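You operate a simulated robot arm through the tools that you are given. There is no shell and no other tool.

Carry out the task below with a simulated two-armed robot. There is one attempt and no reset: what you move stays moved.

TASK
Swap the dull strip for the bright one on a dusted end board.
Fine: dull strip on the strip bars; dust with the dust pad before sticking and stand it back; press both ends; shoot the strip keeper, pinching no finger. Set down upright: dull strip. What is to be rubbed or washed off counts as gone when no trace of it is left.

Only the result counts: the job must be done as asked and must still hold three seconds after the hand-in. Knocking over, shifting, dropping, spilling or breaking anything else fails it.

THE ROBOT
Two 7-joint arms with fingered hands on one trunk that stands fixed in place. Base frame: the origin is at the foot of the trunk, x ahead of it, y to its left, z up. Units: cm, rad, N and s.
The left shoulder is at [7, 16.2, 107.1], the right one opposite. With the tool pointing down near the work surface each hand reaches from about 10 to 78 cm from the base axis, measured 20 degrees to its own side. Payload 4 kg a hand.
The tool frame of a hand sits at the grasp point between the pads (the TCP): z along the fingers, y along the line on which they close. The tips reach 2.6 cm beyond it. The gripper opens to 13.2 cm; its body begins 7.3 cm behind the TCP. The gripper is a hand of 4 fingers: y runs from the thumb to the fingers, the wrist lies at [0, 0, -22.4] in the tool frame, and closing takes about 1.5 s.
Orientation is that of the tool frame in the base frame, as a unit quaternion [x, y, z, w]. With the fingers straight down and closing along the base's y, the tool's x points along the base's -x, its y along +y and its z along -z.

THE INTERFACE
- The arms move only by the tool jog_arm. It takes "left_deltas", "right_deltas" or both (then of equal length, played together; a hand with none holds still); each is a list of rows, each a list of 7 numbers: the finger opening in cm, from 0 to 13.2, then the shift along the tool's x, y, z in units of 500 mm (1.0 is 500 mm), then the turn, a rotation vector about the tool's x, y, z in units of 180 degrees (1.0 is 180 degrees). In form: [[claw, dx, dy, dz, rx, ry, rz], ...]. A call has 1 to 20 rows; each row is the pose to reach, as a shift and turn from the pose commanded when the call began, along the tool's axes at that moment. A call with a number of a shift or a turn outside -1 to 1 is refused whole. A row lasts 0.2 s, in which the tool goes at most 5 cm and 0.15 rad; a call with a longer step from one row to the next is refused whole, and so is a gripper value outside its range. Where a pose cannot be reached the arm comes as near as it can. A force on the tool above 40 N (or 10 N above the force at the start of the call, whichever is more), or a blocked arm, ends the call early, and 0.2 s more pass. The fingers move at their own pace (about 4.5 cm/s each) and stop on an object; they squeeze with about 32 N. The grip force told is the motor's: it shows also when the fingers shut on nothing. Time passes only in rows, and 0.2 s behind the last, so rows that repeat a pose let the fingers close. The reply holds the time, the measured pose of the TCP, the force on the tool along the base axes, the opening and the grip force, in the units named above and with some noise, with the torque about the TCP (base axes, N m) and any sound that the robot's microphone picked up.
- Cameras (640 x 400 px; columns grow to the right, rows downward): "scene" is now at [12.76, 2.51, 130.4]; the picture's right is [0.36, -0.93, 0.00], its down [-0.51, -0.19, -0.84] and it looks along [0.79, 0.30, -0.54] (base axes); focal length 344 px, centre (320, 200). "left" rides on the left gripper at [-7.3, 0.6, -9.4] in its tool frame; the picture's right is [-0.08, -1.00, 0.00], its down [0.79, -0.06, -0.62] and it looks along [0.61, -0.05, 0.79] (tool axes); focal length 230 px, centre (320, 200). "right" rides on the right gripper at [7.3, 0.6, -9.4] in its tool frame; the picture's right is [-0.08, 1.00, 0.00], its down [-0.79, -0.06, -0.62] and it looks along [-0.61, -0.05, 0.79] (tool axes); focal length 230 px, centre (320, 200).
- get_image(camera): a new picture of that camera. It takes no simulated time.
- move_column(by): slides the trunk up (or, below 0, down) by that many cm; the arms and the scene camera ride with it, the base frame stays. It gives what a move gives, with no picture.
- set_grasp(shape, hand): the hand has 4 fingers and takes this shape, open, in about a second: jaw (thumb against the fingers, like two jaws); tri (thumb and two fingers); tip (a fingertip pinch); poke (one finger out to press); point (the index stretched); flat (the hand flat); cup (the hand cupped); fist (a fist). The gripper value then closes the fingers along that shape, each until it touches; the sizes above hold for jaw. It gives what a move gives, with no picture.
- turn_head(pan, tilt): turns the head with the scene camera to pan (to the left, within 1.501 rad either way) and tilt (down, from -0.506 to 1.204), counted from straight ahead of the robot. It gives what a move gives.
- locate(camera, pixels): for up to 12 pixels [column, row] of the newest picture of that camera ("zoom" is the newest enlarged one), the place [x, y, z] in the base frame of the surface seen there, good to about 0.2 cm, but the place of the scene camera against the robot may be out by one fixed shift of up to 1.2 cm in any direction. It takes no simulated time.
- enlarge(camera, box): a new picture of the part [left, top, right, bottom] of that camera's present view, enlarged. It takes no simulated time.
- close_job(): hands the job in; it is judged then, once.

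Open the grippers and draw the arms clear of the work before you hand the job in, unless the task says otherwise.

The tools are called after "Emit:" by a JSON object that holds its "fn" and its "kwargs". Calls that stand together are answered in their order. jog_arm: Moves the arms, as the interface text tells. Its arguments: {"type":"object","properties":{"left_deltas":{"type":"array","items":{"type":"array","items":{"type":"number"}}},"right_deltas":{"type":"array","items":{"type":"array","items":{"type":"number"}}}},"required":[]} The other tools are called the same way: move_column (by) moves the trunk up or down; set_grasp (shape, hand) gives the hand a shape; turn_head (pan, tilt) turns the head that bears the scene camera; get_image (camera) takes a picture; locate (camera, pixels) gives the place of the surface under pixels of a picture; enlarge (camera, box) takes an enlarged picture of a part of a camera's view; close_job () hands the job in.

At the start:

```text
time: 0.0
left_tool_pos: [48.28, 38.22, 107.24]
left_tool_rot: [0.0, 1.0, 0.0, -0.001]
left_force: [-1.3, 0.0, -0.4]
left_moment: [0.01, 0.01, 0.03]
left_width: 13.18
left_grasp_force: 0.0
left_shape: jaw
right_tool_pos: [54.37, -12.41, 99.06]
right_tool_rot: [0.001, 1.0, 0.001, 0.0]
right_force: [-1.5, 0.7, -1.3]
right_moment: [-0.04, 0.01, -0.03]
right_width: 13.19
right_grasp_force: 0.1
right_shape: jaw
trunk travel left (down, up): [-55.0, 39.0]
head pan, tilt (commanded): [0.363, 0.572]
```

scene: 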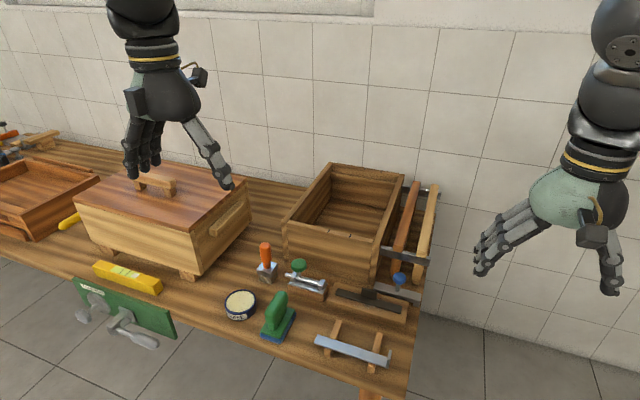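
right: 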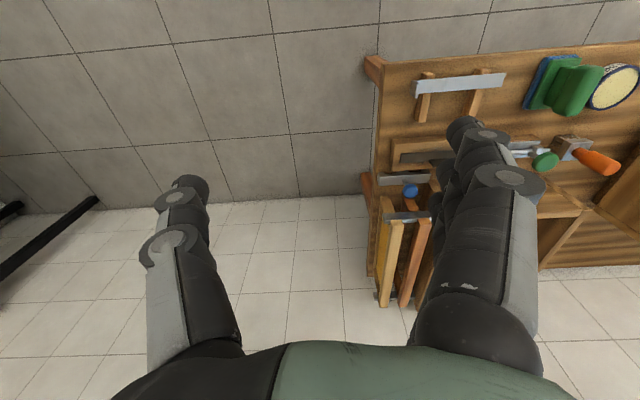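
left: 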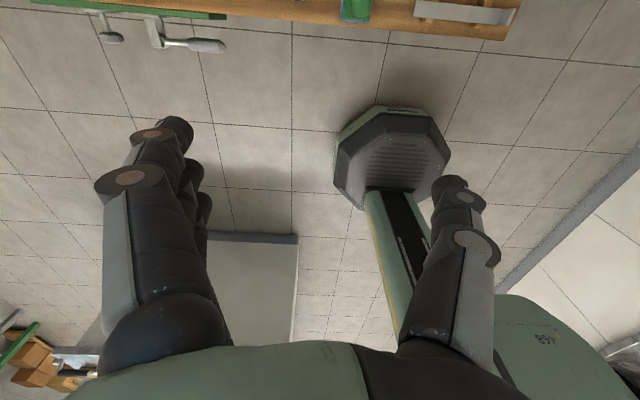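

The scene picture shows a workbench with boxes, tools, a green pad tool near (278,318), a metal strip on two bars near (350,350), and a box with an end board. I'll look closer at different parts before moving.

Emit:
{"fn": "enlarge", "kwargs": {"camera": "scene", "box": [220, 220, 440, 390]}}

Emit:
{"fn": "enlarge", "kwargs": {"camera": "scene", "box": [60, 150, 280, 350]}}

Emit:
{"fn": "enlarge", "kwargs": {"camera": "scene", "box": [270, 150, 450, 300]}}

Emit:
{"fn": "enlarge", "kwargs": {"camera": "scene", "box": [0, 100, 120, 250]}}

```text
2.35 times, centred on (330, 305) of scene
```

zoom: 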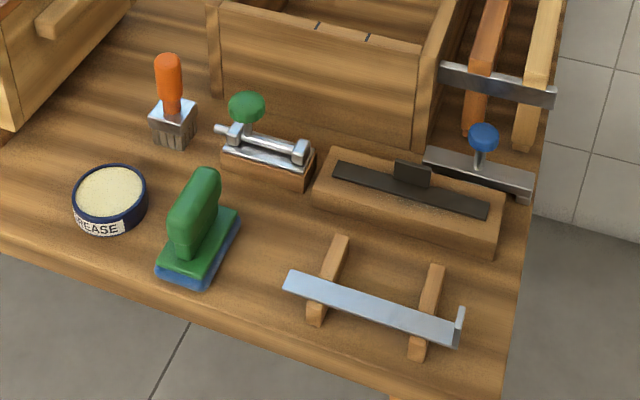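

```text
2.00 times, centred on (170, 250) of scene
```

zoom: 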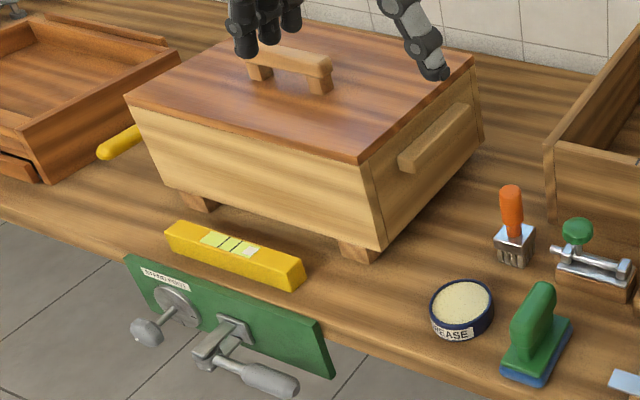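

```text
2.67 times, centred on (360, 225) of scene
```

zoom: 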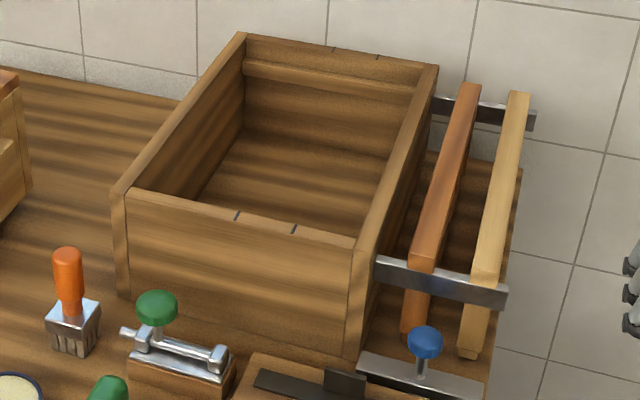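

```text
2.67 times, centred on (60, 175) of scene
```

zoom: 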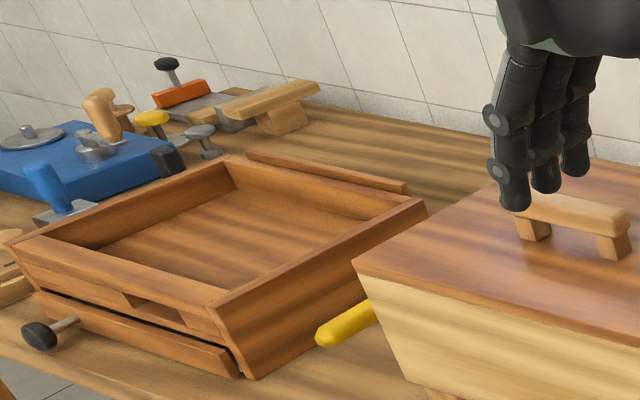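

The dull dark strip with a tab seems to sit in a wood block near (370,300), the bright one on two bars near (350,350). I'll turn the head to survey the rest of the bench and anything I haven't seen.

Emit:
{"fn": "turn_head", "kwargs": {"pan": 0.9, "tilt": 0.5}}

Emit:
{"fn": "get_image", "kwargs": {"camera": "scene"}}

Emit:
{"fn": "turn_head", "kwargs": {"pan": 0.1, "tilt": 0.75}}

Emit:
{"fn": "get_image", "kwargs": {"camera": "scene"}}

```text
time: 1.0
left_tool_pos: [48.35, 38.2, 107.16]
left_tool_rot: [0.001, 1.0, 0.0, 0.0]
left_force: [-0.6, 0.1, 0.1]
left_moment: [-0.03, 0.01, 0.0]
left_width: 13.22
left_grasp_force: 0.1
left_shape: jaw
right_tool_pos: [54.52, -12.5, 99.18]
right_tool_rot: [0.001, 1.0, 0.0, 0.0]
right_force: [0.0, 0.6, -0.2]
right_moment: [0.0, -0.01, -0.01]
right_width: 13.15
right_grasp_force: 0.0
right_shape: jaw
trunk travel left (down, up): [-55.0, 39.0]
head pan, tilt (commanded): [0.901, 0.499]
```

```text
taken
```

scene: 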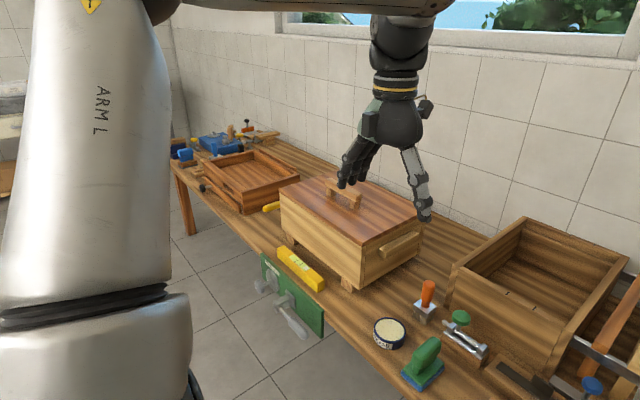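

```text
time: 2.1
left_tool_pos: [48.41, 38.23, 107.14]
left_tool_rot: [0.0, 1.0, 0.001, 0.0]
left_force: [-0.1, 0.0, 0.3]
left_moment: [-0.01, 0.0, 0.02]
left_width: 13.15
left_grasp_force: 0.1
left_shape: jaw
right_tool_pos: [54.42, -12.5, 99.27]
right_tool_rot: [0.002, 1.0, 0.0, 0.0]
right_force: [-0.6, 0.6, -0.1]
right_moment: [0.01, -0.01, -0.01]
right_width: 13.18
right_grasp_force: 0.2
right_shape: jaw
trunk travel left (down, up): [-55.0, 39.0]
head pan, tilt (commanded): [0.099, 0.75]
```

```text
taken
```

scene: 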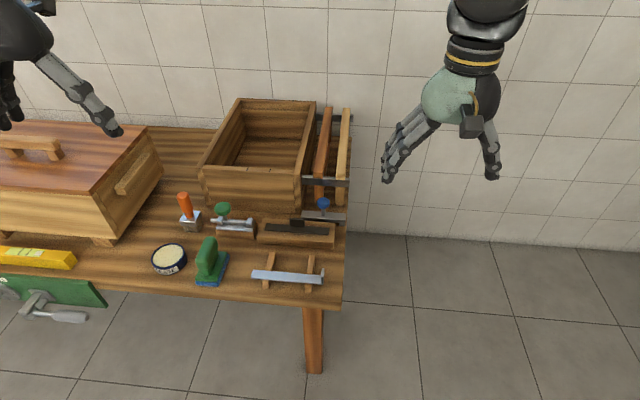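

The relevant items are all at the front right. I'll enlarge that corner and locate its key points.

Emit:
{"fn": "enlarge", "kwargs": {"camera": "scene", "box": [180, 180, 360, 300]}}

Emit:
{"fn": "enlarge", "kwargs": {"camera": "scene", "box": [245, 205, 350, 295]}}

Emit:
{"fn": "enlarge", "kwargs": {"camera": "scene", "box": [190, 90, 360, 230]}}

```text
3.33 times, centred on (270, 240) of scene
```

zoom: 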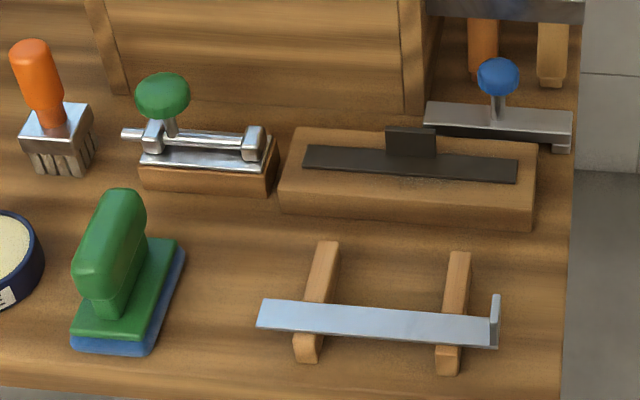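

```text
4.44 times, centred on (298, 250) of scene
```

zoom: 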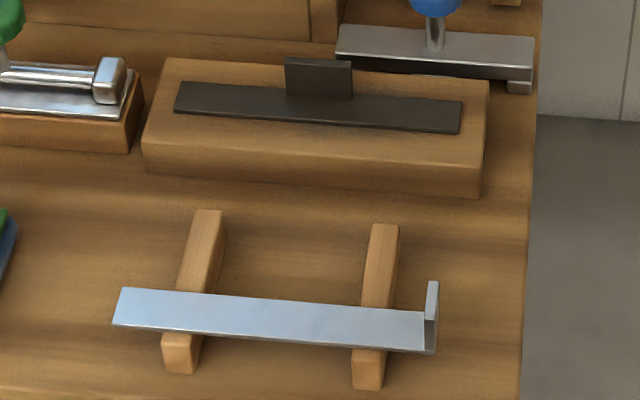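

```text
2.86 times, centred on (275, 160) of scene
```

zoom: 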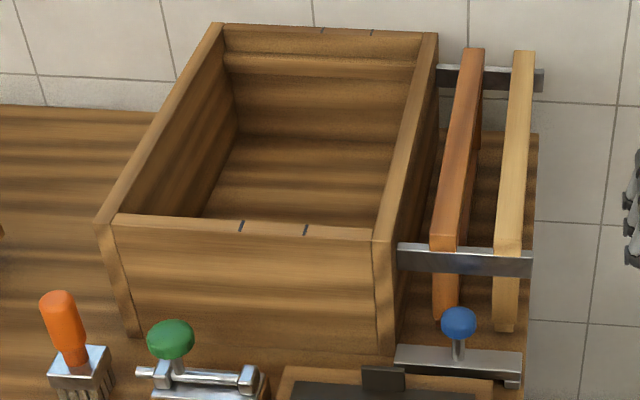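

I want 3D positions of the key points in this view: strip, bars, block, dark strip, knob parts, pad and box.

Emit:
{"fn": "enlarge", "kwargs": {"camera": "scene", "box": [180, 180, 360, 300]}}

Emit:
{"fn": "locate", "kwargs": {"camera": "zoom", "pixels": [[265, 315], [487, 332], [495, 305], [327, 250], [305, 352], [458, 262], [448, 368], [310, 158], [510, 172], [410, 140], [290, 170], [530, 190]]}}

Emit:
{"fn": "locate", "kwargs": {"camera": "zoom", "pixels": [[498, 75], [440, 112], [562, 120], [560, 150], [160, 90], [130, 133], [255, 140], [200, 155], [205, 180], [105, 205], [150, 300], [110, 345]]}}

Emit:
{"fn": "locate", "kwargs": {"camera": "scene", "pixels": [[205, 172], [296, 180], [309, 105], [240, 102], [204, 200], [294, 210], [328, 115], [346, 115], [318, 190], [340, 200], [330, 290], [340, 180]]}}

```text
3.33 times, centred on (270, 240) of scene
```

zoom: 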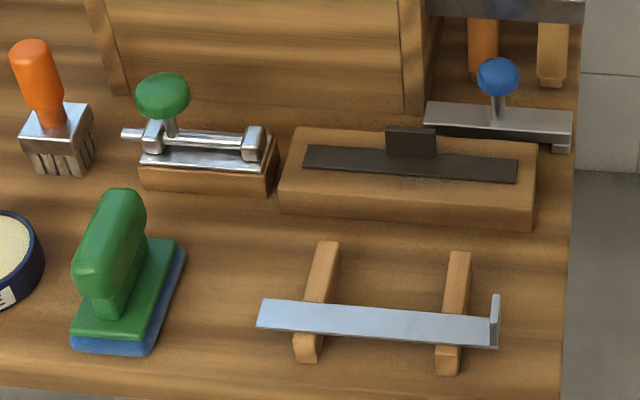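

```text
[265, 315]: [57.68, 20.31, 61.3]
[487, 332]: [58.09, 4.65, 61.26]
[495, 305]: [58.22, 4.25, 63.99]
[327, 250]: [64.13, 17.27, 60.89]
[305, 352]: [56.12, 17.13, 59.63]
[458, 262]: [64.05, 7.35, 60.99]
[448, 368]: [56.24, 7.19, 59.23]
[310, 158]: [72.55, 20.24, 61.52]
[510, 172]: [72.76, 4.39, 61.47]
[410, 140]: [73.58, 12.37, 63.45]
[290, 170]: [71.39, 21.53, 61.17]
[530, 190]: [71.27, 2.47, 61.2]
```

```text
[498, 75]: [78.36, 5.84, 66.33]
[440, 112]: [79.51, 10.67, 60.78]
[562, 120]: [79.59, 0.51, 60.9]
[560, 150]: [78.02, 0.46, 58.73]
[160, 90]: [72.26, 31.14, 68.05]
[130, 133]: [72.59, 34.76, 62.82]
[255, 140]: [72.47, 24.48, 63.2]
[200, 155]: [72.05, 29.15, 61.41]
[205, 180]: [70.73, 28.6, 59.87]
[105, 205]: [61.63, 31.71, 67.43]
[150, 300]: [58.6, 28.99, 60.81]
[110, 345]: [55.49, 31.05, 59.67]
```

```text
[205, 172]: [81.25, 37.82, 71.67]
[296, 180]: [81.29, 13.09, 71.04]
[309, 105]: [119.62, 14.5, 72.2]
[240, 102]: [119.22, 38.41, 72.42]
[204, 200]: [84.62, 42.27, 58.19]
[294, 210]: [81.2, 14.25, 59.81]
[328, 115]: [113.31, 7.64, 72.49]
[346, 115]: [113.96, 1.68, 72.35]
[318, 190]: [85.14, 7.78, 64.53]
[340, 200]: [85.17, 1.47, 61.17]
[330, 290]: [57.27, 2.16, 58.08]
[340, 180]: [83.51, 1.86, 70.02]
```

Table top is at z≈58; both strips are about 16 cm long along y, the dark one on a block at x≈72.5, the bright one at x≈58 on two bars. I'll bring the right hand over (56,13,82) so its camera gives a closer look from another angle.

Emit:
{"fn": "jog_arm", "kwargs": {"right_deltas": [[13.2, -0.003, 0.05, 0.03, 0, 0, 0], [13.2, -0.006, 0.1, 0.06, 0, 0, 0], [13.2, -0.01, 0.16, 0.1, 0, 0, 0], [13.2, -0.013, 0.22, 0.14, 0, 0, 0], [13.2, -0.016, 0.28, 0.18, 0, 0, 0], [13.2, -0.02, 0.34, 0.22, 0, 0, 0], [13.2, -0.024, 0.4, 0.26, 0, 0, 0], [13.2, -0.028, 0.46, 0.3, 0, 0, 0], [13.2, -0.032, 0.52, 0.34, 0, 0, 0], [13.2, -0.032, 0.52, 0.34, 0, 0, 0]]}}

Emit:
{"fn": "get_image", "kwargs": {"camera": "right"}}

```text
time: 4.3
left_tool_pos: [48.3, 38.09, 107.18]
left_tool_rot: [0.001, 1.0, 0.0, 0.001]
left_force: [-0.5, 0.3, -1.3]
left_moment: [-0.03, 0.03, 0.02]
left_width: 13.19
left_grasp_force: 0.1
left_shape: jaw
right_tool_pos: [56.08, 13.37, 82.3]
right_tool_rot: [0.001, 1.0, 0.0, 0.0]
right_force: [1.0, -0.3, 0.0]
right_moment: [0.0, 0.0, 0.0]
right_width: 13.19
right_grasp_force: 0.1
right_shape: jaw
trunk travel left (down, up): [-55.0, 39.0]
head pan, tilt (commanded): [0.099, 0.75]
```

```text
taken
```

right: 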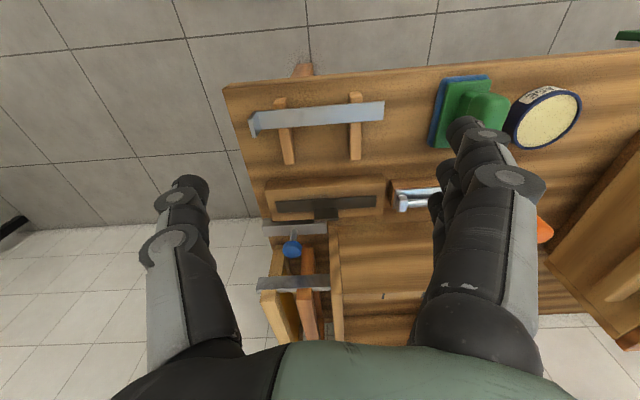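

The hand camera sees the area between the fingers; I enlarge the parts at (320,200) and (295,240).

Emit:
{"fn": "enlarge", "kwargs": {"camera": "right", "box": [230, 160, 450, 300]}}

Emit:
{"fn": "enlarge", "kwargs": {"camera": "right", "box": [250, 200, 350, 270]}}

Emit:
{"fn": "enlarge", "kwargs": {"camera": "right", "box": [230, 70, 400, 180]}}

```text
2.86 times, centred on (340, 230) of right
```

zoom: 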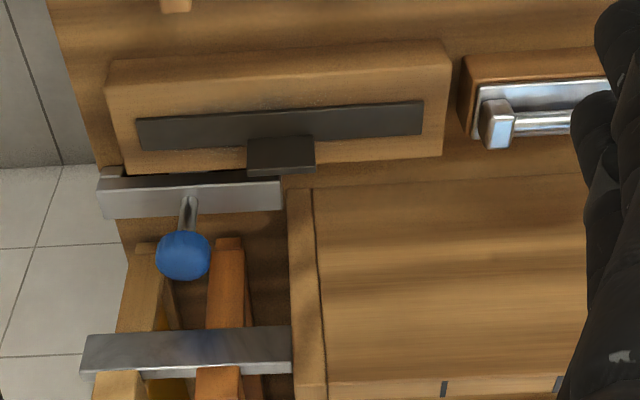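

```text
5.71 times, centred on (300, 235) of right
```

zoom: 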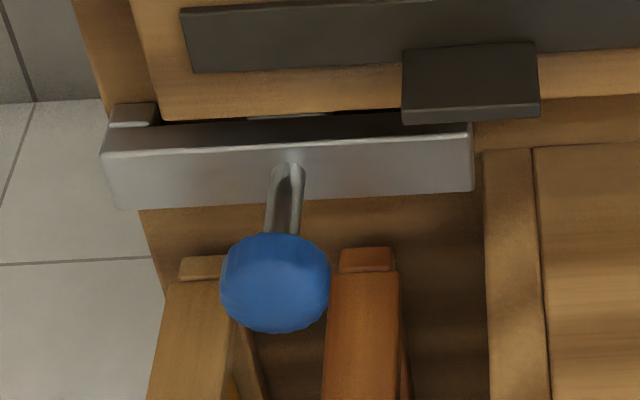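

```text
3.64 times, centred on (315, 125) of right
```

zoom: 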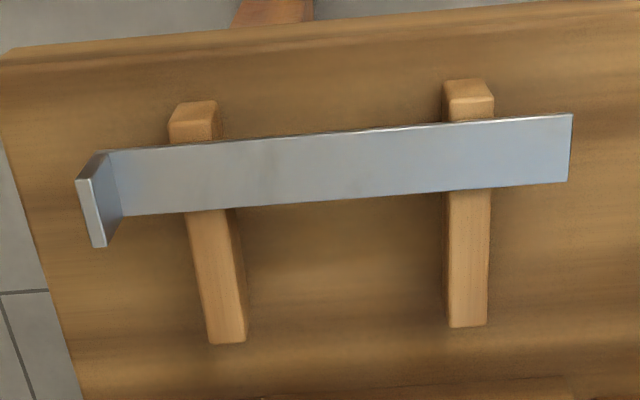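

The dark strip with its tab lies on the block; the blue-knob bar just behind it needs a side view. I'll move the right hand out to the right side of the bench and yaw it 90° so its camera looks along +y.

Emit:
{"fn": "jog_arm", "kwargs": {"right_deltas": [[13.2, -0.03, -0.037, 0.0, 0, 0, -0.04], [13.2, -0.06, -0.075, 0.0, 0, 0, -0.08], [13.2, -0.09, -0.112, 0.0, 0, 0, -0.12], [13.2, -0.12, -0.15, 0.0, 0, 0, -0.16], [13.2, -0.15, -0.187, 0.0, 0, 0, -0.2], [13.2, -0.18, -0.224, 0.0, 0, 0, -0.24], [13.2, -0.21, -0.261, 0.01, 0, 0, -0.28], [13.2, -0.24, -0.3, 0.02, 0, 0, -0.32], [13.2, -0.27, -0.336, 0.03, 0, 0, -0.36], [13.2, -0.3, -0.373, 0.04, 0, 0, -0.4], [13.2, -0.33, -0.41, 0.05, 0, 0, -0.44], [13.2, -0.36, -0.448, 0.066, 0, 0, -0.48], [13.2, -0.36, -0.448, 0.066, 0, 0, -0.5]]}}

Emit:
{"fn": "get_image", "kwargs": {"camera": "right"}}

```text
time: 7.1
left_tool_pos: [48.32, 38.39, 107.17]
left_tool_rot: [0.0, 1.0, -0.001, 0.0]
left_force: [0.3, -0.1, -0.8]
left_moment: [-0.02, 0.02, 0.03]
left_width: 13.19
left_grasp_force: 0.2
left_shape: jaw
right_tool_pos: [70.12, -6.57, 78.9]
right_tool_rot: [-0.696, 0.718, -0.001, 0.0]
right_force: [0.0, 0.2, 0.2]
right_moment: [0.0, -0.06, 0.0]
right_width: 13.19
right_grasp_force: 0.1
right_shape: jaw
right hand out of reach, approached as far as the arm can: row 10, 11, 12, 13
trunk travel left (down, up): [-55.0, 39.0]
head pan, tilt (commanded): [0.099, 0.75]
```

```text
taken
```

right: 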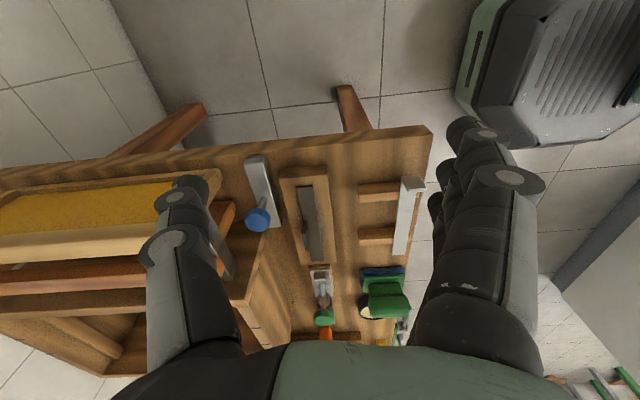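

The arm reached its limit near x=70, but the view is good: blue-knob bar near (262,195), block with dark strip near (308,215). I enlarge those.

Emit:
{"fn": "enlarge", "kwargs": {"camera": "right", "box": [225, 140, 345, 260]}}

Emit:
{"fn": "enlarge", "kwargs": {"camera": "right", "box": [280, 150, 440, 350]}}

Emit:
{"fn": "enlarge", "kwargs": {"camera": "right", "box": [0, 150, 260, 380]}}

```text
3.33 times, centred on (285, 200) of right
```

zoom: 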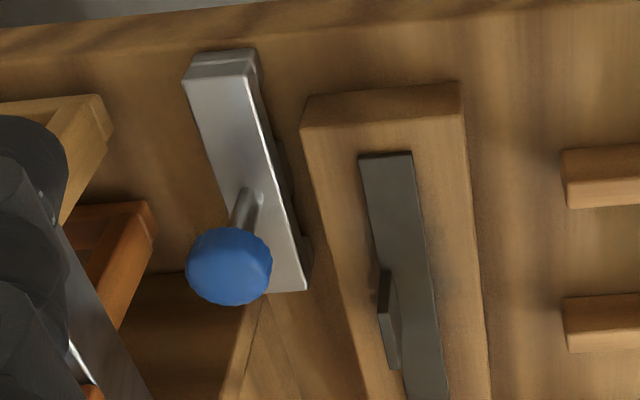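

```text
2.00 times, centred on (360, 250) of right
```

zoom: 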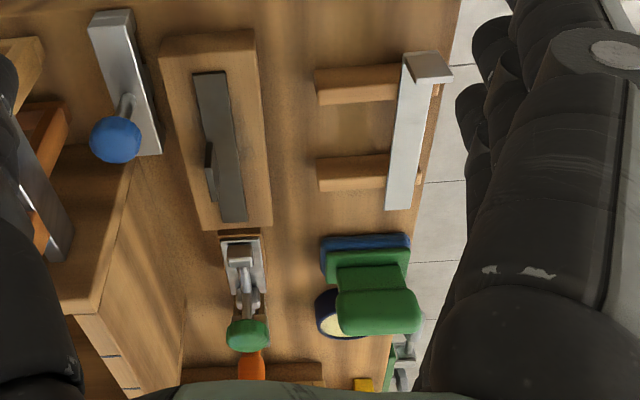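

```text
1.74 times, centred on (130, 265) of right
```

zoom: 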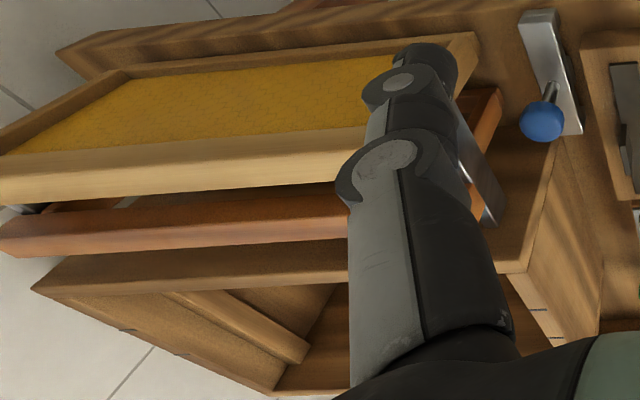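

From the side, the block with the dark strip and the bolt block line up along y, so the bolt (green knob) is the strip keeper; the blue-knob thing is separate. I'll locate key points through this hand camera, which has no fixed shift.

Emit:
{"fn": "enlarge", "kwargs": {"camera": "right", "box": [265, 160, 345, 220]}}

Emit:
{"fn": "locate", "kwargs": {"camera": "right", "pixels": [[304, 190], [314, 188], [310, 258], [320, 258], [286, 178], [325, 176], [306, 215], [402, 182], [420, 182], [394, 250], [404, 253], [409, 200]]}}

Emit:
{"fn": "locate", "kwargs": {"camera": "right", "pixels": [[363, 190], [363, 236], [395, 190], [322, 318], [320, 272], [318, 285], [385, 290], [370, 270], [398, 270], [250, 160], [275, 215], [258, 218]]}}

```text
6.67 times, centred on (305, 190) of right
```

zoom: 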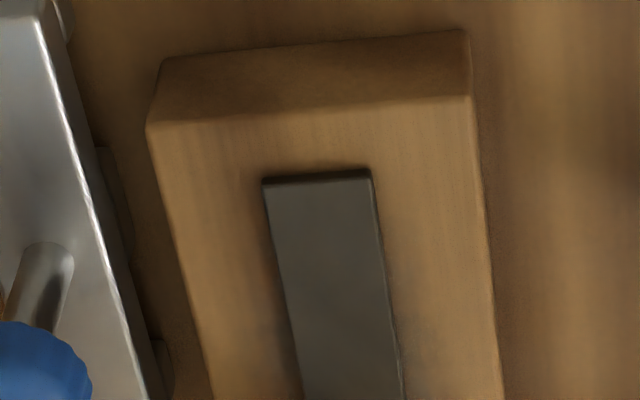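

```text
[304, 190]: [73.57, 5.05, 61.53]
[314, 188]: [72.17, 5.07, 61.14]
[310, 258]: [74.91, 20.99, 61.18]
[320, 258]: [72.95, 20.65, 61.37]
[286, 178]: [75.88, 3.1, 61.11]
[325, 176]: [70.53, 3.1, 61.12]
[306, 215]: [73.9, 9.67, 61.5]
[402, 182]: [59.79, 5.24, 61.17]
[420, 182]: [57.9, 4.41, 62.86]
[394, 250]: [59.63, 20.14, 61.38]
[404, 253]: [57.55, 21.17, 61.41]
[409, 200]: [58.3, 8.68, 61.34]
```

```text
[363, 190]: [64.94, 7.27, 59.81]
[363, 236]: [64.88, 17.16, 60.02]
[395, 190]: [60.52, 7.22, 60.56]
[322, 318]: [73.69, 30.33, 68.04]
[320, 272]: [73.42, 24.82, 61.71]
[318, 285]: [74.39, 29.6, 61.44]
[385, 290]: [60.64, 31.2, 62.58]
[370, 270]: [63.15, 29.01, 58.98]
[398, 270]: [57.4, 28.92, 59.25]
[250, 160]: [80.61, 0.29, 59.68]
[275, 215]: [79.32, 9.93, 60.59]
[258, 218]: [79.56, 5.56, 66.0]
```

The dark strip runs y≈5–20.9 at x≈73, the bright one y≈4.4–20.6 at x≈58.5. The left arm is better placed for this, so I'll park the right arm back and to the side, then lower the trunk to gain reach.

Emit:
{"fn": "jog_arm", "kwargs": {"right_deltas": [[13.2, 0.02, 0.03, -0.025, 0, 0, 0.04], [13.2, 0.045, 0.065, -0.05, 0, 0, 0.08], [13.2, 0.067, 0.1, -0.08, 0, 0, 0.12], [13.2, 0.09, 0.133, -0.107, 0, 0, 0.16], [13.2, 0.11, 0.166, -0.133, 0, 0, 0.2], [13.2, 0.134, 0.2, -0.16, 0, 0, 0.24], [13.2, 0.156, 0.233, -0.187, 0, 0, 0.28], [13.2, 0.178, 0.266, -0.213, 0, 0, 0.32], [13.2, 0.2, 0.3, -0.24, 0, 0, 0.36], [13.2, 0.223, 0.333, -0.266, 0, 0, 0.4], [13.2, 0.245, 0.366, -0.293, 0, 0, 0.44], [13.2, 0.268, 0.4, -0.32, 0, 0, 0.48], [13.2, 0.268, 0.4, -0.32, 0, 0, 0.5]]}}

Emit:
{"fn": "get_image", "kwargs": {"camera": "scene"}}

Emit:
{"fn": "locate", "kwargs": {"camera": "scene", "pixels": [[30, 143], [140, 130], [100, 200], [5, 180], [120, 180], [95, 235]]}}

```text
time: 9.9
left_tool_pos: [48.2, 38.27, 107.16]
left_tool_rot: [0.0, 1.0, 0.0, 0.0]
left_force: [0.9, -0.1, 0.3]
left_moment: [-0.03, 0.03, 0.0]
left_width: 13.21
left_grasp_force: 0.1
left_shape: jaw
right_tool_pos: [50.33, -20.07, 95.36]
right_tool_rot: [0.002, 1.0, 0.001, -0.001]
right_force: [0.5, 0.5, 0.5]
right_moment: [0.04, -0.02, 0.01]
right_width: 13.16
right_grasp_force: 0.1
right_shape: jaw
trunk travel left (down, up): [-55.0, 39.0]
head pan, tilt (commanded): [0.099, 0.75]
```

```text
taken
```

scene: 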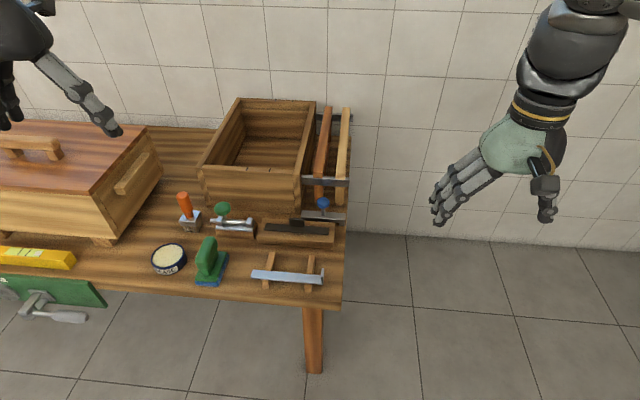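

```text
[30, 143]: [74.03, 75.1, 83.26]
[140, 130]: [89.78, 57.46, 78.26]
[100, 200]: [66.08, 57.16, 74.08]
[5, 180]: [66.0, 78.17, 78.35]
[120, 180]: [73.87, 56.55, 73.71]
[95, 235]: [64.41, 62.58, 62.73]
```

Both hands are clear of the bench front (lidded box starts at y>53, x>64). I lower the trunk by 24 cm so the shoulders are near wrist height for working at z≈61.

Emit:
{"fn": "move_column", "kwargs": {"by": -24}}

Emit:
{"fn": "turn_head", "kwargs": {"pan": 0.2, "tilt": 0.6}}

Emit:
{"fn": "get_image", "kwargs": {"camera": "scene"}}

```text
time: 12.4
left_tool_pos: [48.25, 38.23, 83.05]
left_tool_rot: [0.0, 1.0, 0.0, 0.001]
left_force: [-0.2, 0.6, -0.1]
left_moment: [0.02, 0.04, 0.05]
left_width: 13.19
left_grasp_force: 0.1
left_shape: jaw
right_tool_pos: [50.34, -20.01, 71.36]
right_tool_rot: [0.001, 1.0, -0.001, 0.0]
right_force: [0.8, 1.0, 0.4]
right_moment: [0.02, 0.01, 0.01]
right_width: 13.19
right_grasp_force: 0.2
right_shape: jaw
trunk travel left (down, up): [-31.0, 63.0]
head pan, tilt (commanded): [0.099, 0.75]
```

```text
time: 13.1
left_tool_pos: [48.24, 38.26, 83.29]
left_tool_rot: [0.0, 1.0, 0.0, 0.0]
left_force: [0.1, -0.4, 0.0]
left_moment: [0.01, -0.01, -0.03]
left_width: 13.18
left_grasp_force: 0.0
left_shape: jaw
right_tool_pos: [50.39, -19.97, 71.24]
right_tool_rot: [0.001, 1.0, 0.0, 0.0]
right_force: [0.0, 0.1, -0.4]
right_moment: [-0.04, 0.01, 0.01]
right_width: 13.18
right_grasp_force: 0.0
right_shape: jaw
trunk travel left (down, up): [-31.0, 63.0]
head pan, tilt (commanded): [0.201, 0.6]
```

```text
taken
```

scene: 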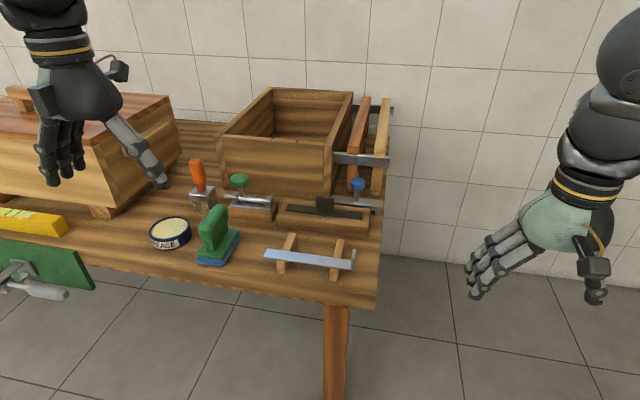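

Trunk is down; the work corner is around (320,220). I enlarge it again from this lower angle.

Emit:
{"fn": "enlarge", "kwargs": {"camera": "scene", "box": [180, 160, 400, 290]}}

Emit:
{"fn": "enlarge", "kwargs": {"camera": "scene", "box": [220, 165, 400, 240]}}

```text
2.91 times, centred on (290, 225) of scene
```

zoom: 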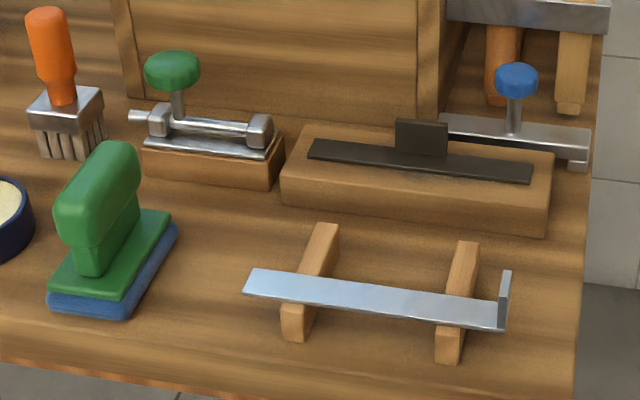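

```text
3.56 times, centred on (310, 202) of scene
```

zoom: 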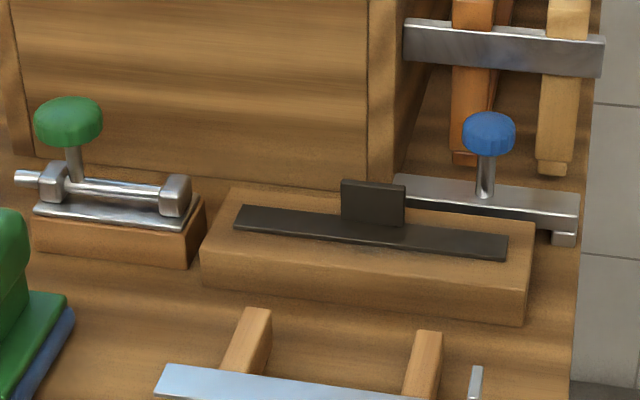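

The pieces are clear: dull strip with tab at (420,140) in the zoom, bolt with green knob aligned left of it. I'll now yaw the left hand (fingers closing along x, camera on its +y side looking -y) and move to about (62,20,80) to look closely.

Emit:
{"fn": "jog_arm", "kwargs": {"left_deltas": [[8, -0.02, -0.03, 0.0, 0, 0, -0.04], [8, -0.04, -0.06, 0.0, 0, 0, -0.08], [8, -0.06, -0.09, 0.01, 0, 0, -0.12], [8, -0.08, -0.12, 0.01, 0, 0, -0.16], [8, -0.1, -0.15, 0.02, 0, 0, -0.2], [8, -0.13, -0.18, 0.02, 0, 0, -0.24], [8, -0.15, -0.21, 0.03, 0, 0, -0.28], [8, -0.17, -0.24, 0.03, 0, 0, -0.32], [8, -0.2, -0.27, 0.04, 0, 0, -0.36], [8, -0.22, -0.3, 0.05, 0, 0, -0.4], [8, -0.25, -0.33, 0.06, 0, 0, -0.44], [8, -0.276, -0.365, 0.06, 0, 0, -0.48], [8, -0.276, -0.365, 0.06, 0, 0, -0.5], [8, -0.276, -0.365, 0.06, 0, 0, -0.5]]}}

Emit:
{"fn": "get_image", "kwargs": {"camera": "left"}}

Emit:
{"fn": "get_image", "kwargs": {"camera": "scene"}}

```text
time: 16.1
left_tool_pos: [53.86, 24.61, 75.07]
left_tool_rot: [0.708, -0.706, 0.003, 0.0]
left_force: [-0.1, 0.2, -0.2]
left_moment: [-0.01, 0.02, 0.04]
left_width: 8.05
left_grasp_force: 0.1
left_shape: jaw
left hand out of reach, approached as far as the arm can: row 3, 4, 5, 6, 7, 8, 9, 10, 11, 12, 13, 14
right_tool_pos: [50.22, -20.03, 71.26]
right_tool_rot: [0.001, 1.0, 0.0, 0.0]
right_force: [-0.5, -0.6, 0.5]
right_moment: [-0.04, -0.03, -0.03]
right_width: 13.22
right_grasp_force: 0.0
right_shape: jaw
trunk travel left (down, up): [-31.0, 63.0]
head pan, tilt (commanded): [0.201, 0.6]
```

```text
taken
```

left: 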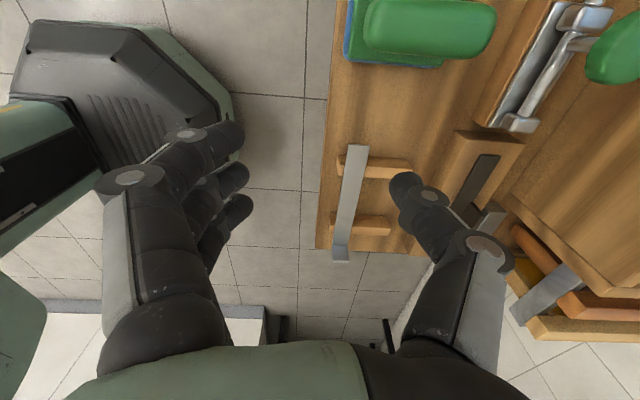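

```text
taken
```

scene: 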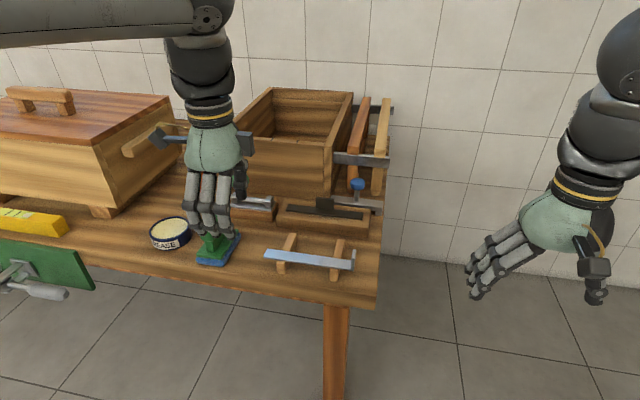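

The left hand could not get there with the shoulder this low (it stopped at (53.9,24.6,75)); the wrist bend seems to be the limit. I raise the trunk back 24 cm and try again from above.

Emit:
{"fn": "move_column", "kwargs": {"by": 24}}

Emit:
{"fn": "jog_arm", "kwargs": {"left_deltas": [[8, 0.03, -0.06, 0.04, 0, 0, 0], [8, 0.06, -0.12, 0.08, 0, 0, 0], [8, 0.09, -0.18, 0.12, 0, 0, 0], [8, 0.1, -0.24, 0.16, 0, 0, 0], [8, 0.1, -0.3, 0.2, 0, 0, 0], [8, 0.1, -0.33, 0.26, 0, 0, 0], [8, 0.1, -0.33, 0.32, 0, 0, 0], [8, 0.1, -0.33, 0.38, 0, 0, 0], [8, 0.1, -0.33, 0.42, 0, 0, 0], [8, 0.1, -0.33, 0.42, 0, 0, 0]]}}

Emit:
{"fn": "get_image", "kwargs": {"camera": "left"}}

Emit:
{"fn": "get_image", "kwargs": {"camera": "scene"}}

```text
time: 18.6
left_tool_pos: [54.0, 24.72, 99.22]
left_tool_rot: [-0.707, 0.708, -0.002, 0.001]
left_force: [-0.5, -0.4, 0.3]
left_moment: [0.0, -0.01, 0.04]
left_width: 8.06
left_grasp_force: 0.0
left_shape: jaw
right_tool_pos: [50.34, -20.01, 95.31]
right_tool_rot: [0.002, 1.0, 0.0, -0.001]
right_force: [0.4, -0.5, -0.2]
right_moment: [0.01, -0.02, 0.01]
right_width: 13.18
right_grasp_force: 0.1
right_shape: jaw
trunk travel left (down, up): [-55.0, 39.0]
head pan, tilt (commanded): [0.201, 0.6]
```

```text
time: 20.8
left_tool_pos: [60.07, 25.77, 81.97]
left_tool_rot: [0.707, -0.707, 0.004, -0.001]
left_force: [-0.3, -0.2, -0.1]
left_moment: [0.0, -0.05, 0.02]
left_width: 8.03
left_grasp_force: 0.1
left_shape: jaw
left hand out of reach, approached as far as the arm can: row 1, 2, 3, 4, 5, 6, 7, 8, 9, 10
right_tool_pos: [50.35, -20.05, 95.29]
right_tool_rot: [0.001, 1.0, 0.001, 0.0]
right_force: [0.2, -0.1, -0.4]
right_moment: [0.01, 0.0, 0.0]
right_width: 13.18
right_grasp_force: 0.0
right_shape: jaw
trunk travel left (down, up): [-55.0, 39.0]
head pan, tilt (commanded): [0.201, 0.6]
```

```text
taken
```

left: 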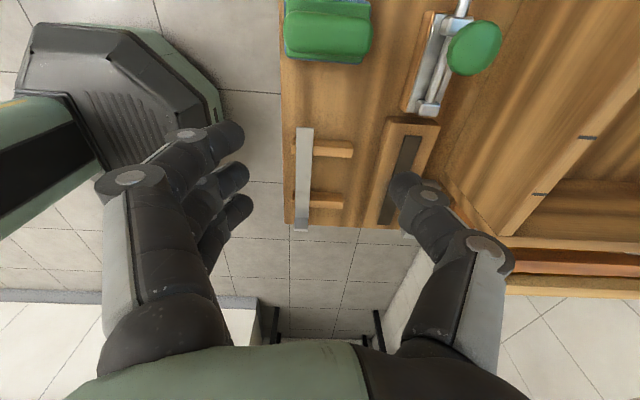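

```text
taken
```

scene: 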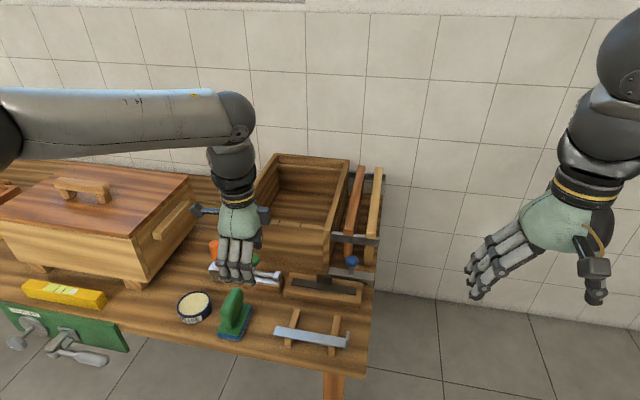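

In this yaw the forearm has to come from the far left and the reach is poor. I'll turn the hand back through the standard yaw towards the opposite one (fingers at +x side, camera on -y side) and check reach there.

Emit:
{"fn": "jog_arm", "kwargs": {"left_deltas": [[8, 0, 0.01, 0, 0, 0, 0.045], [8, 0, 0.02, 0, 0, 0, 0.09], [8, 0, 0.03, 0, 0, 0, 0.135], [8, 0, 0.04, 0, 0, 0, 0.18], [8, 0, 0.05, 0, 0, 0, 0.225], [8, 0, 0.05, 0, 0, 0, 0.27], [8, 0, 0.05, 0, 0, 0, 0.315], [8, 0, 0.05, 0, 0, 0, 0.36], [8, 0, 0.05, 0, 0, 0, 0.405], [8, 0, 0.05, 0, 0, 0, 0.45], [8, 0, 0.05, 0, 0, 0, 0.495], [8, 0, 0.05, 0, 0, 0, 0.54], [8, 0, 0.05, 0, 0, 0, 0.585], [8, 0, 0.05, 0, 0, 0, 0.63], [8, 0, 0.05, 0, 0, 0, 0.675], [8, 0, 0.05, 0, 0, 0, 0.72], [8, 0, 0.05, 0, 0, 0, 0.765], [8, 0, 0.05, 0, 0, 0, 0.81], [8, 0, 0.05, 0, 0, 0, 0.855], [8, 0, 0.05, 0, 0, 0, 0.9]]}}

Emit:
{"fn": "get_image", "kwargs": {"camera": "scene"}}

```text
time: 25.0
left_tool_pos: [47.45, 20.52, 82.15]
left_tool_rot: [0.574, 0.818, 0.007, 0.012]
left_force: [1.1, 0.0, 0.8]
left_moment: [0.01, -0.03, 0.0]
left_width: 8.02
left_grasp_force: 0.0
left_shape: jaw
left hand out of reach, approached as far as the arm can: row 18, 19, 20
right_tool_pos: [50.27, -20.07, 95.37]
right_tool_rot: [0.001, 1.0, 0.0, 0.0]
right_force: [0.0, 0.0, 0.4]
right_moment: [0.02, 0.0, 0.01]
right_width: 13.19
right_grasp_force: 0.1
right_shape: jaw
trunk travel left (down, up): [-55.0, 39.0]
head pan, tilt (commanded): [0.201, 0.6]
```

```text
taken
```

scene: 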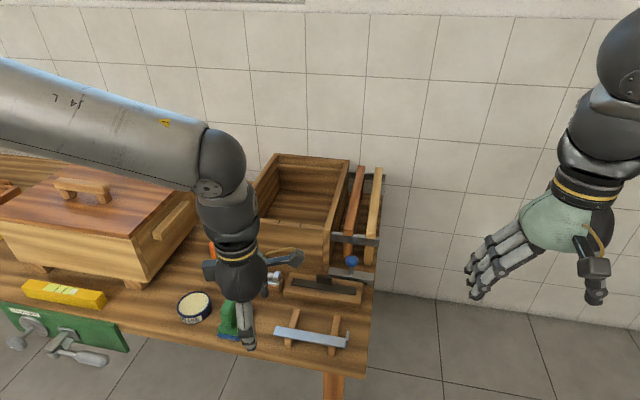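

The other yaw is limited to about 70° and also short in reach, so the standard yaw (closing along y) is the comfortable one for the left hand. I return to it while moving to about (66,15,80) to test reach and look.

Emit:
{"fn": "jog_arm", "kwargs": {"left_deltas": [[8, -0.02, 0.03, 0.0, 0.0005, 0.0008, -0.035], [8, -0.04, 0.055, 0.0, 0.001, 0.0016, -0.075], [8, -0.06, 0.085, 0.005, 0.0015, 0.0024, -0.115], [8, -0.085, 0.115, 0.01, 0.002, 0.0032, -0.155], [8, -0.11, 0.145, 0.015, 0.0025, 0.004, -0.195], [8, -0.135, 0.18, 0.02, 0.003, 0.0048, -0.235], [8, -0.16, 0.21, 0.025, 0.0035, 0.0056, -0.275], [8, -0.185, 0.245, 0.03, 0.004, 0.0064, -0.315], [8, -0.21, 0.28, 0.035, 0.0045, 0.0075, -0.355], [8, -0.23, 0.31, 0.04, 0.0047, 0.0081, -0.389], [8, -0.23, 0.31, 0.04, 0.0047, 0.0081, -0.389]]}}

Emit:
{"fn": "get_image", "kwargs": {"camera": "left"}}

Emit:
{"fn": "get_image", "kwargs": {"camera": "scene"}}

```text
time: 27.4
left_tool_pos: [57.04, 22.36, 82.75]
left_tool_rot: [0.017, 1.0, -0.002, -0.011]
left_force: [-0.4, 0.9, 0.1]
left_moment: [0.02, 0.0, 0.0]
left_width: 8.04
left_grasp_force: 0.0
left_shape: jaw
left hand out of reach, approached as far as the arm can: row 4, 5, 6, 7, 8, 9, 10, 11
right_tool_pos: [50.28, -20.08, 95.36]
right_tool_rot: [0.0, 1.0, 0.0, 0.0]
right_force: [-0.1, 0.2, 0.0]
right_moment: [0.03, -0.02, -0.01]
right_width: 13.18
right_grasp_force: 0.0
right_shape: jaw
trunk travel left (down, up): [-55.0, 39.0]
head pan, tilt (commanded): [0.201, 0.6]
```

```text
taken
```

left: 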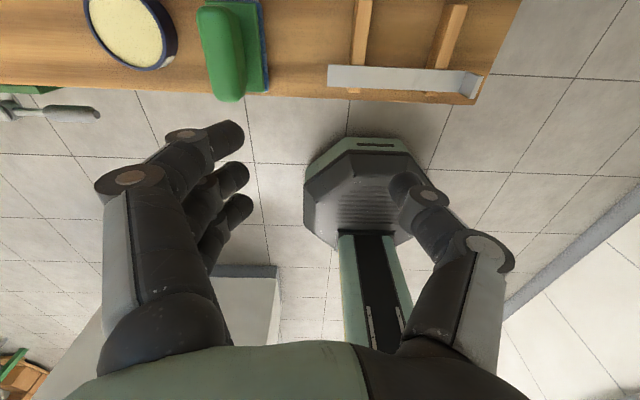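

```text
taken
```

scene: 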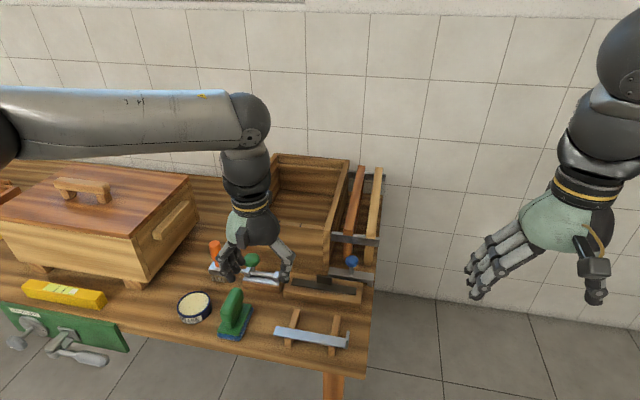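

The reach stop at this height looks like a wrist bend limit (forearm horizontal at z≈105). I'll go lower and forward, towards (66,15,70), where the forearm slopes down, and see whether it follows.

Emit:
{"fn": "jog_arm", "kwargs": {"left_deltas": [[8, -0.01, -0.01, 0.04, 0, 0, 0], [8, -0.02, -0.02, 0.08, 0, 0, 0], [8, -0.04, -0.04, 0.12, 0, 0, 0], [8, -0.06, -0.06, 0.16, 0, 0, 0], [8, -0.08, -0.08, 0.2, 0, 0, 0], [8, -0.11, -0.1, 0.22, 0, 0, 0], [8, -0.14, -0.12, 0.24, 0, 0, 0], [8, -0.17, -0.14, 0.25, 0, 0, 0], [8, -0.18, -0.15, 0.25, 0, 0, 0]]}}

Emit:
{"fn": "get_image", "kwargs": {"camera": "scene"}}

```text
time: 29.4
left_tool_pos: [55.22, 23.29, 75.94]
left_tool_rot: [0.017, 1.0, -0.002, -0.011]
left_force: [0.1, 0.8, 0.4]
left_moment: [-0.02, 0.02, 0.0]
left_width: 8.04
left_grasp_force: 0.1
left_shape: jaw
left hand out of reach, approached as far as the arm can: row 1, 2, 3, 4, 5, 6, 7, 8, 9
right_tool_pos: [50.29, -19.99, 95.21]
right_tool_rot: [0.002, 1.0, 0.0, -0.001]
right_force: [-0.2, -0.2, -0.2]
right_moment: [-0.03, 0.03, -0.03]
right_width: 13.17
right_grasp_force: 0.0
right_shape: jaw
trunk travel left (down, up): [-55.0, 39.0]
head pan, tilt (commanded): [0.201, 0.6]
```

```text
taken
```

scene: 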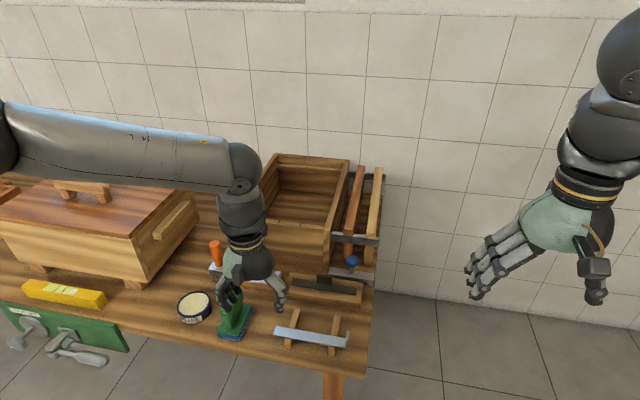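

The arm is stuck in an elbow-out posture (forearm coming from the far left). I'll go back up to the starting pose to unwind it and then approach differently.

Emit:
{"fn": "jog_arm", "kwargs": {"left_deltas": [[8, 0.01, 0.01, -0.06, 0, -0.001, -0.001], [8, 0.02, 0.02, -0.12, 0, -0.002, -0.002], [8, 0.03, 0.04, -0.18, 0, -0.003, -0.003], [8, 0.04, 0.07, -0.25, 0, -0.004, -0.004], [8, 0.06, 0.11, -0.32, 0, -0.005, -0.005], [8, 0.08, 0.15, -0.39, 0, -0.006, -0.006], [8, 0.1, 0.19, -0.46, 0, -0.007, -0.008], [8, 0.12, 0.23, -0.53, 0, -0.007, -0.01], [8, 0.14, 0.27, -0.58, -0.001, -0.007, -0.011], [8, 0.14, 0.3, -0.62, -0.001, -0.007, -0.011], [8, 0.14, 0.3, -0.62, -0.001, -0.007, -0.011]]}}

Emit:
{"fn": "turn_head", "kwargs": {"pan": 0.7, "tilt": 0.4}}

Emit:
{"fn": "get_image", "kwargs": {"camera": "scene"}}

```text
time: 31.8
left_tool_pos: [49.14, 38.69, 107.25]
left_tool_rot: [0.0, 1.0, 0.001, 0.0]
left_force: [0.1, -0.6, 0.3]
left_moment: [0.03, 0.01, -0.01]
left_width: 8.03
left_grasp_force: 0.0
left_shape: jaw
right_tool_pos: [50.23, -20.02, 95.31]
right_tool_rot: [0.0, 1.0, 0.0, 0.0]
right_force: [0.2, -0.1, -0.4]
right_moment: [0.0, 0.0, 0.0]
right_width: 13.2
right_grasp_force: 0.1
right_shape: jaw
trunk travel left (down, up): [-55.0, 39.0]
head pan, tilt (commanded): [0.201, 0.6]
```

```text
time: 32.7
left_tool_pos: [49.25, 38.72, 107.3]
left_tool_rot: [0.0, 1.0, 0.001, -0.001]
left_force: [0.2, 0.7, 0.4]
left_moment: [0.0, 0.01, 0.05]
left_width: 8.05
left_grasp_force: 0.0
left_shape: jaw
right_tool_pos: [50.25, -19.98, 95.24]
right_tool_rot: [0.001, 1.0, 0.0, 0.0]
right_force: [-0.1, -0.8, 0.0]
right_moment: [-0.02, -0.03, 0.0]
right_width: 13.18
right_grasp_force: 0.0
right_shape: jaw
trunk travel left (down, up): [-55.0, 39.0]
head pan, tilt (commanded): [0.7, 0.4]
```

```text
taken
```

scene: 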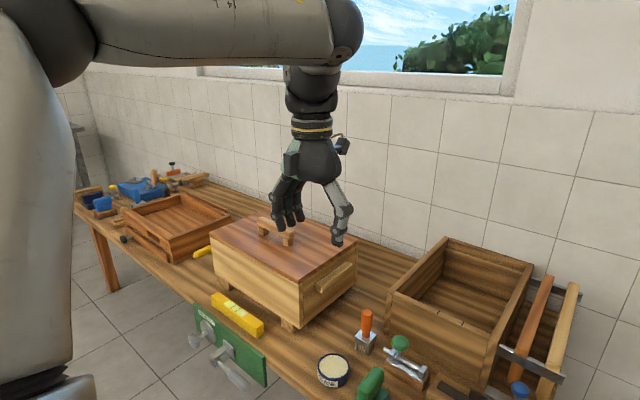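

The elbow rides high and outward here. The left hand's comfortable yaw is probably the mirror of the right hand's, i.e. turned 180° about the vertical (camera on the robot side), so I turn it that way in free air.

Emit:
{"fn": "jog_arm", "kwargs": {"left_deltas": [[8, 0, 0, 0, 0, 0, -0.045], [8, 0, 0, 0, 0, 0, -0.09], [8, 0, 0, 0, 0, 0, -0.135], [8, 0, 0, 0, 0, 0, -0.18], [8, 0, 0, 0, 0, 0, -0.225], [8, 0, 0, 0, 0, 0, -0.27], [8, 0, 0, 0, 0, 0, -0.315], [8, 0, 0, 0, 0, 0, -0.36], [8, 0, 0, 0, 0, 0, -0.405], [8, 0, 0, 0, 0, 0, -0.45], [8, 0, 0, 0, 0, 0, -0.495], [8, 0, 0, 0, 0, 0, -0.54], [8, 0, 0, 0, 0, 0, -0.585], [8, 0, 0, 0, 0, 0, -0.63], [8, 0, 0, 0, 0, 0, -0.675], [8, 0, 0, 0, 0, 0, -0.72], [8, 0, 0, 0, 0, 0, -0.765], [8, 0, 0, 0, 0, 0, -0.81], [8, 0, 0, 0, 0, 0, -0.855], [8, 0, 0, 0, 0, 0, -0.9]]}}

Emit:
{"fn": "get_image", "kwargs": {"camera": "scene"}}

```text
time: 36.9
left_tool_pos: [49.36, 38.55, 107.12]
left_tool_rot: [0.988, -0.156, -0.001, -0.001]
left_force: [0.6, -0.2, -0.6]
left_moment: [0.0, 0.0, -0.01]
left_width: 8.06
left_grasp_force: 0.0
left_shape: jaw
right_tool_pos: [50.26, -20.06, 95.26]
right_tool_rot: [0.0, 1.0, 0.0, 0.0]
right_force: [-0.3, 0.3, 0.1]
right_moment: [-0.02, 0.0, -0.02]
right_width: 13.17
right_grasp_force: 0.0
right_shape: jaw
trunk travel left (down, up): [-55.0, 39.0]
head pan, tilt (commanded): [0.7, 0.4]
```

```text
taken
```

scene: 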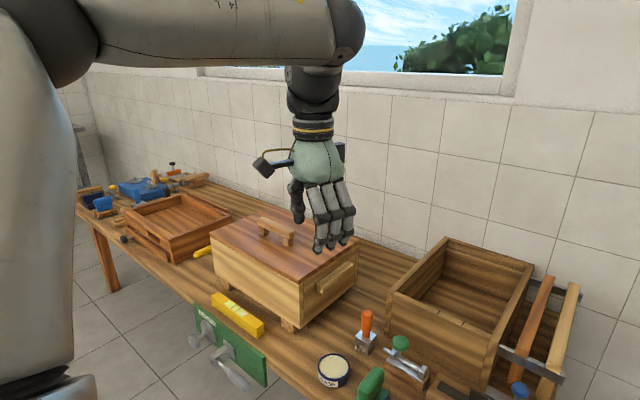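

Full yaw range works fine in the air. I finish the 180° turn and move towards (60,18,92) to check whether this approach direction reaches.

Emit:
{"fn": "jog_arm", "kwargs": {"left_deltas": [[8, 0.033, 0.032, 0.03, 0, 0, -0.01], [8, 0.066, 0.065, 0.06, 0, 0, -0.02], [8, 0.1, 0.097, 0.09, 0, 0, -0.03], [8, 0.131, 0.13, 0.12, 0, 0, -0.04], [8, 0.164, 0.162, 0.15, 0, 0, -0.05], [8, 0.197, 0.194, 0.18, 0, 0, -0.06], [8, 0.23, 0.227, 0.21, 0, 0, -0.07], [8, 0.262, 0.26, 0.24, 0, 0, -0.08], [8, 0.295, 0.292, 0.27, 0, 0, -0.09], [8, 0.328, 0.324, 0.3, 0, 0, -0.1], [8, 0.328, 0.324, 0.3, 0, 0, -0.1]]}}

Emit:
{"fn": "turn_head", "kwargs": {"pan": 0.4, "tilt": 0.4}}

Emit:
{"fn": "get_image", "kwargs": {"camera": "scene"}}

```text
time: 39.3
left_tool_pos: [56.0, 21.37, 90.67]
left_tool_rot: [1.0, 0.0, 0.002, 0.0]
left_force: [0.6, 0.1, -0.2]
left_moment: [0.02, -0.01, -0.02]
left_width: 8.05
left_grasp_force: 0.0
left_shape: jaw
left hand out of reach, approached as far as the arm can: row 7, 8, 9, 10, 11
right_tool_pos: [50.28, -20.05, 95.4]
right_tool_rot: [0.001, 1.0, -0.001, 0.0]
right_force: [-0.9, -0.5, -0.2]
right_moment: [0.0, 0.0, 0.04]
right_width: 13.2
right_grasp_force: 0.1
right_shape: jaw
trunk travel left (down, up): [-55.0, 39.0]
head pan, tilt (commanded): [0.7, 0.4]
```

```text
time: 40.1
left_tool_pos: [56.07, 21.5, 90.65]
left_tool_rot: [1.0, 0.0, 0.002, 0.001]
left_force: [0.2, 0.7, 0.9]
left_moment: [-0.02, 0.01, 0.0]
left_width: 8.03
left_grasp_force: 0.0
left_shape: jaw
right_tool_pos: [50.38, -20.0, 95.27]
right_tool_rot: [0.001, 1.0, 0.0, 0.0]
right_force: [0.1, 0.3, 0.6]
right_moment: [-0.02, -0.04, 0.01]
right_width: 13.17
right_grasp_force: 0.0
right_shape: jaw
trunk travel left (down, up): [-55.0, 39.0]
head pan, tilt (commanded): [0.4, 0.4]
```

```text
taken
```

scene: 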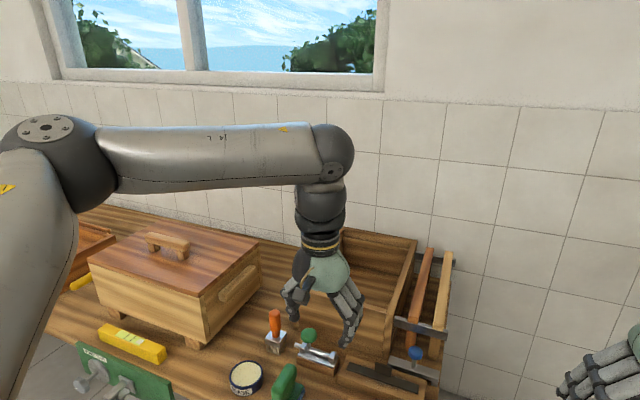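

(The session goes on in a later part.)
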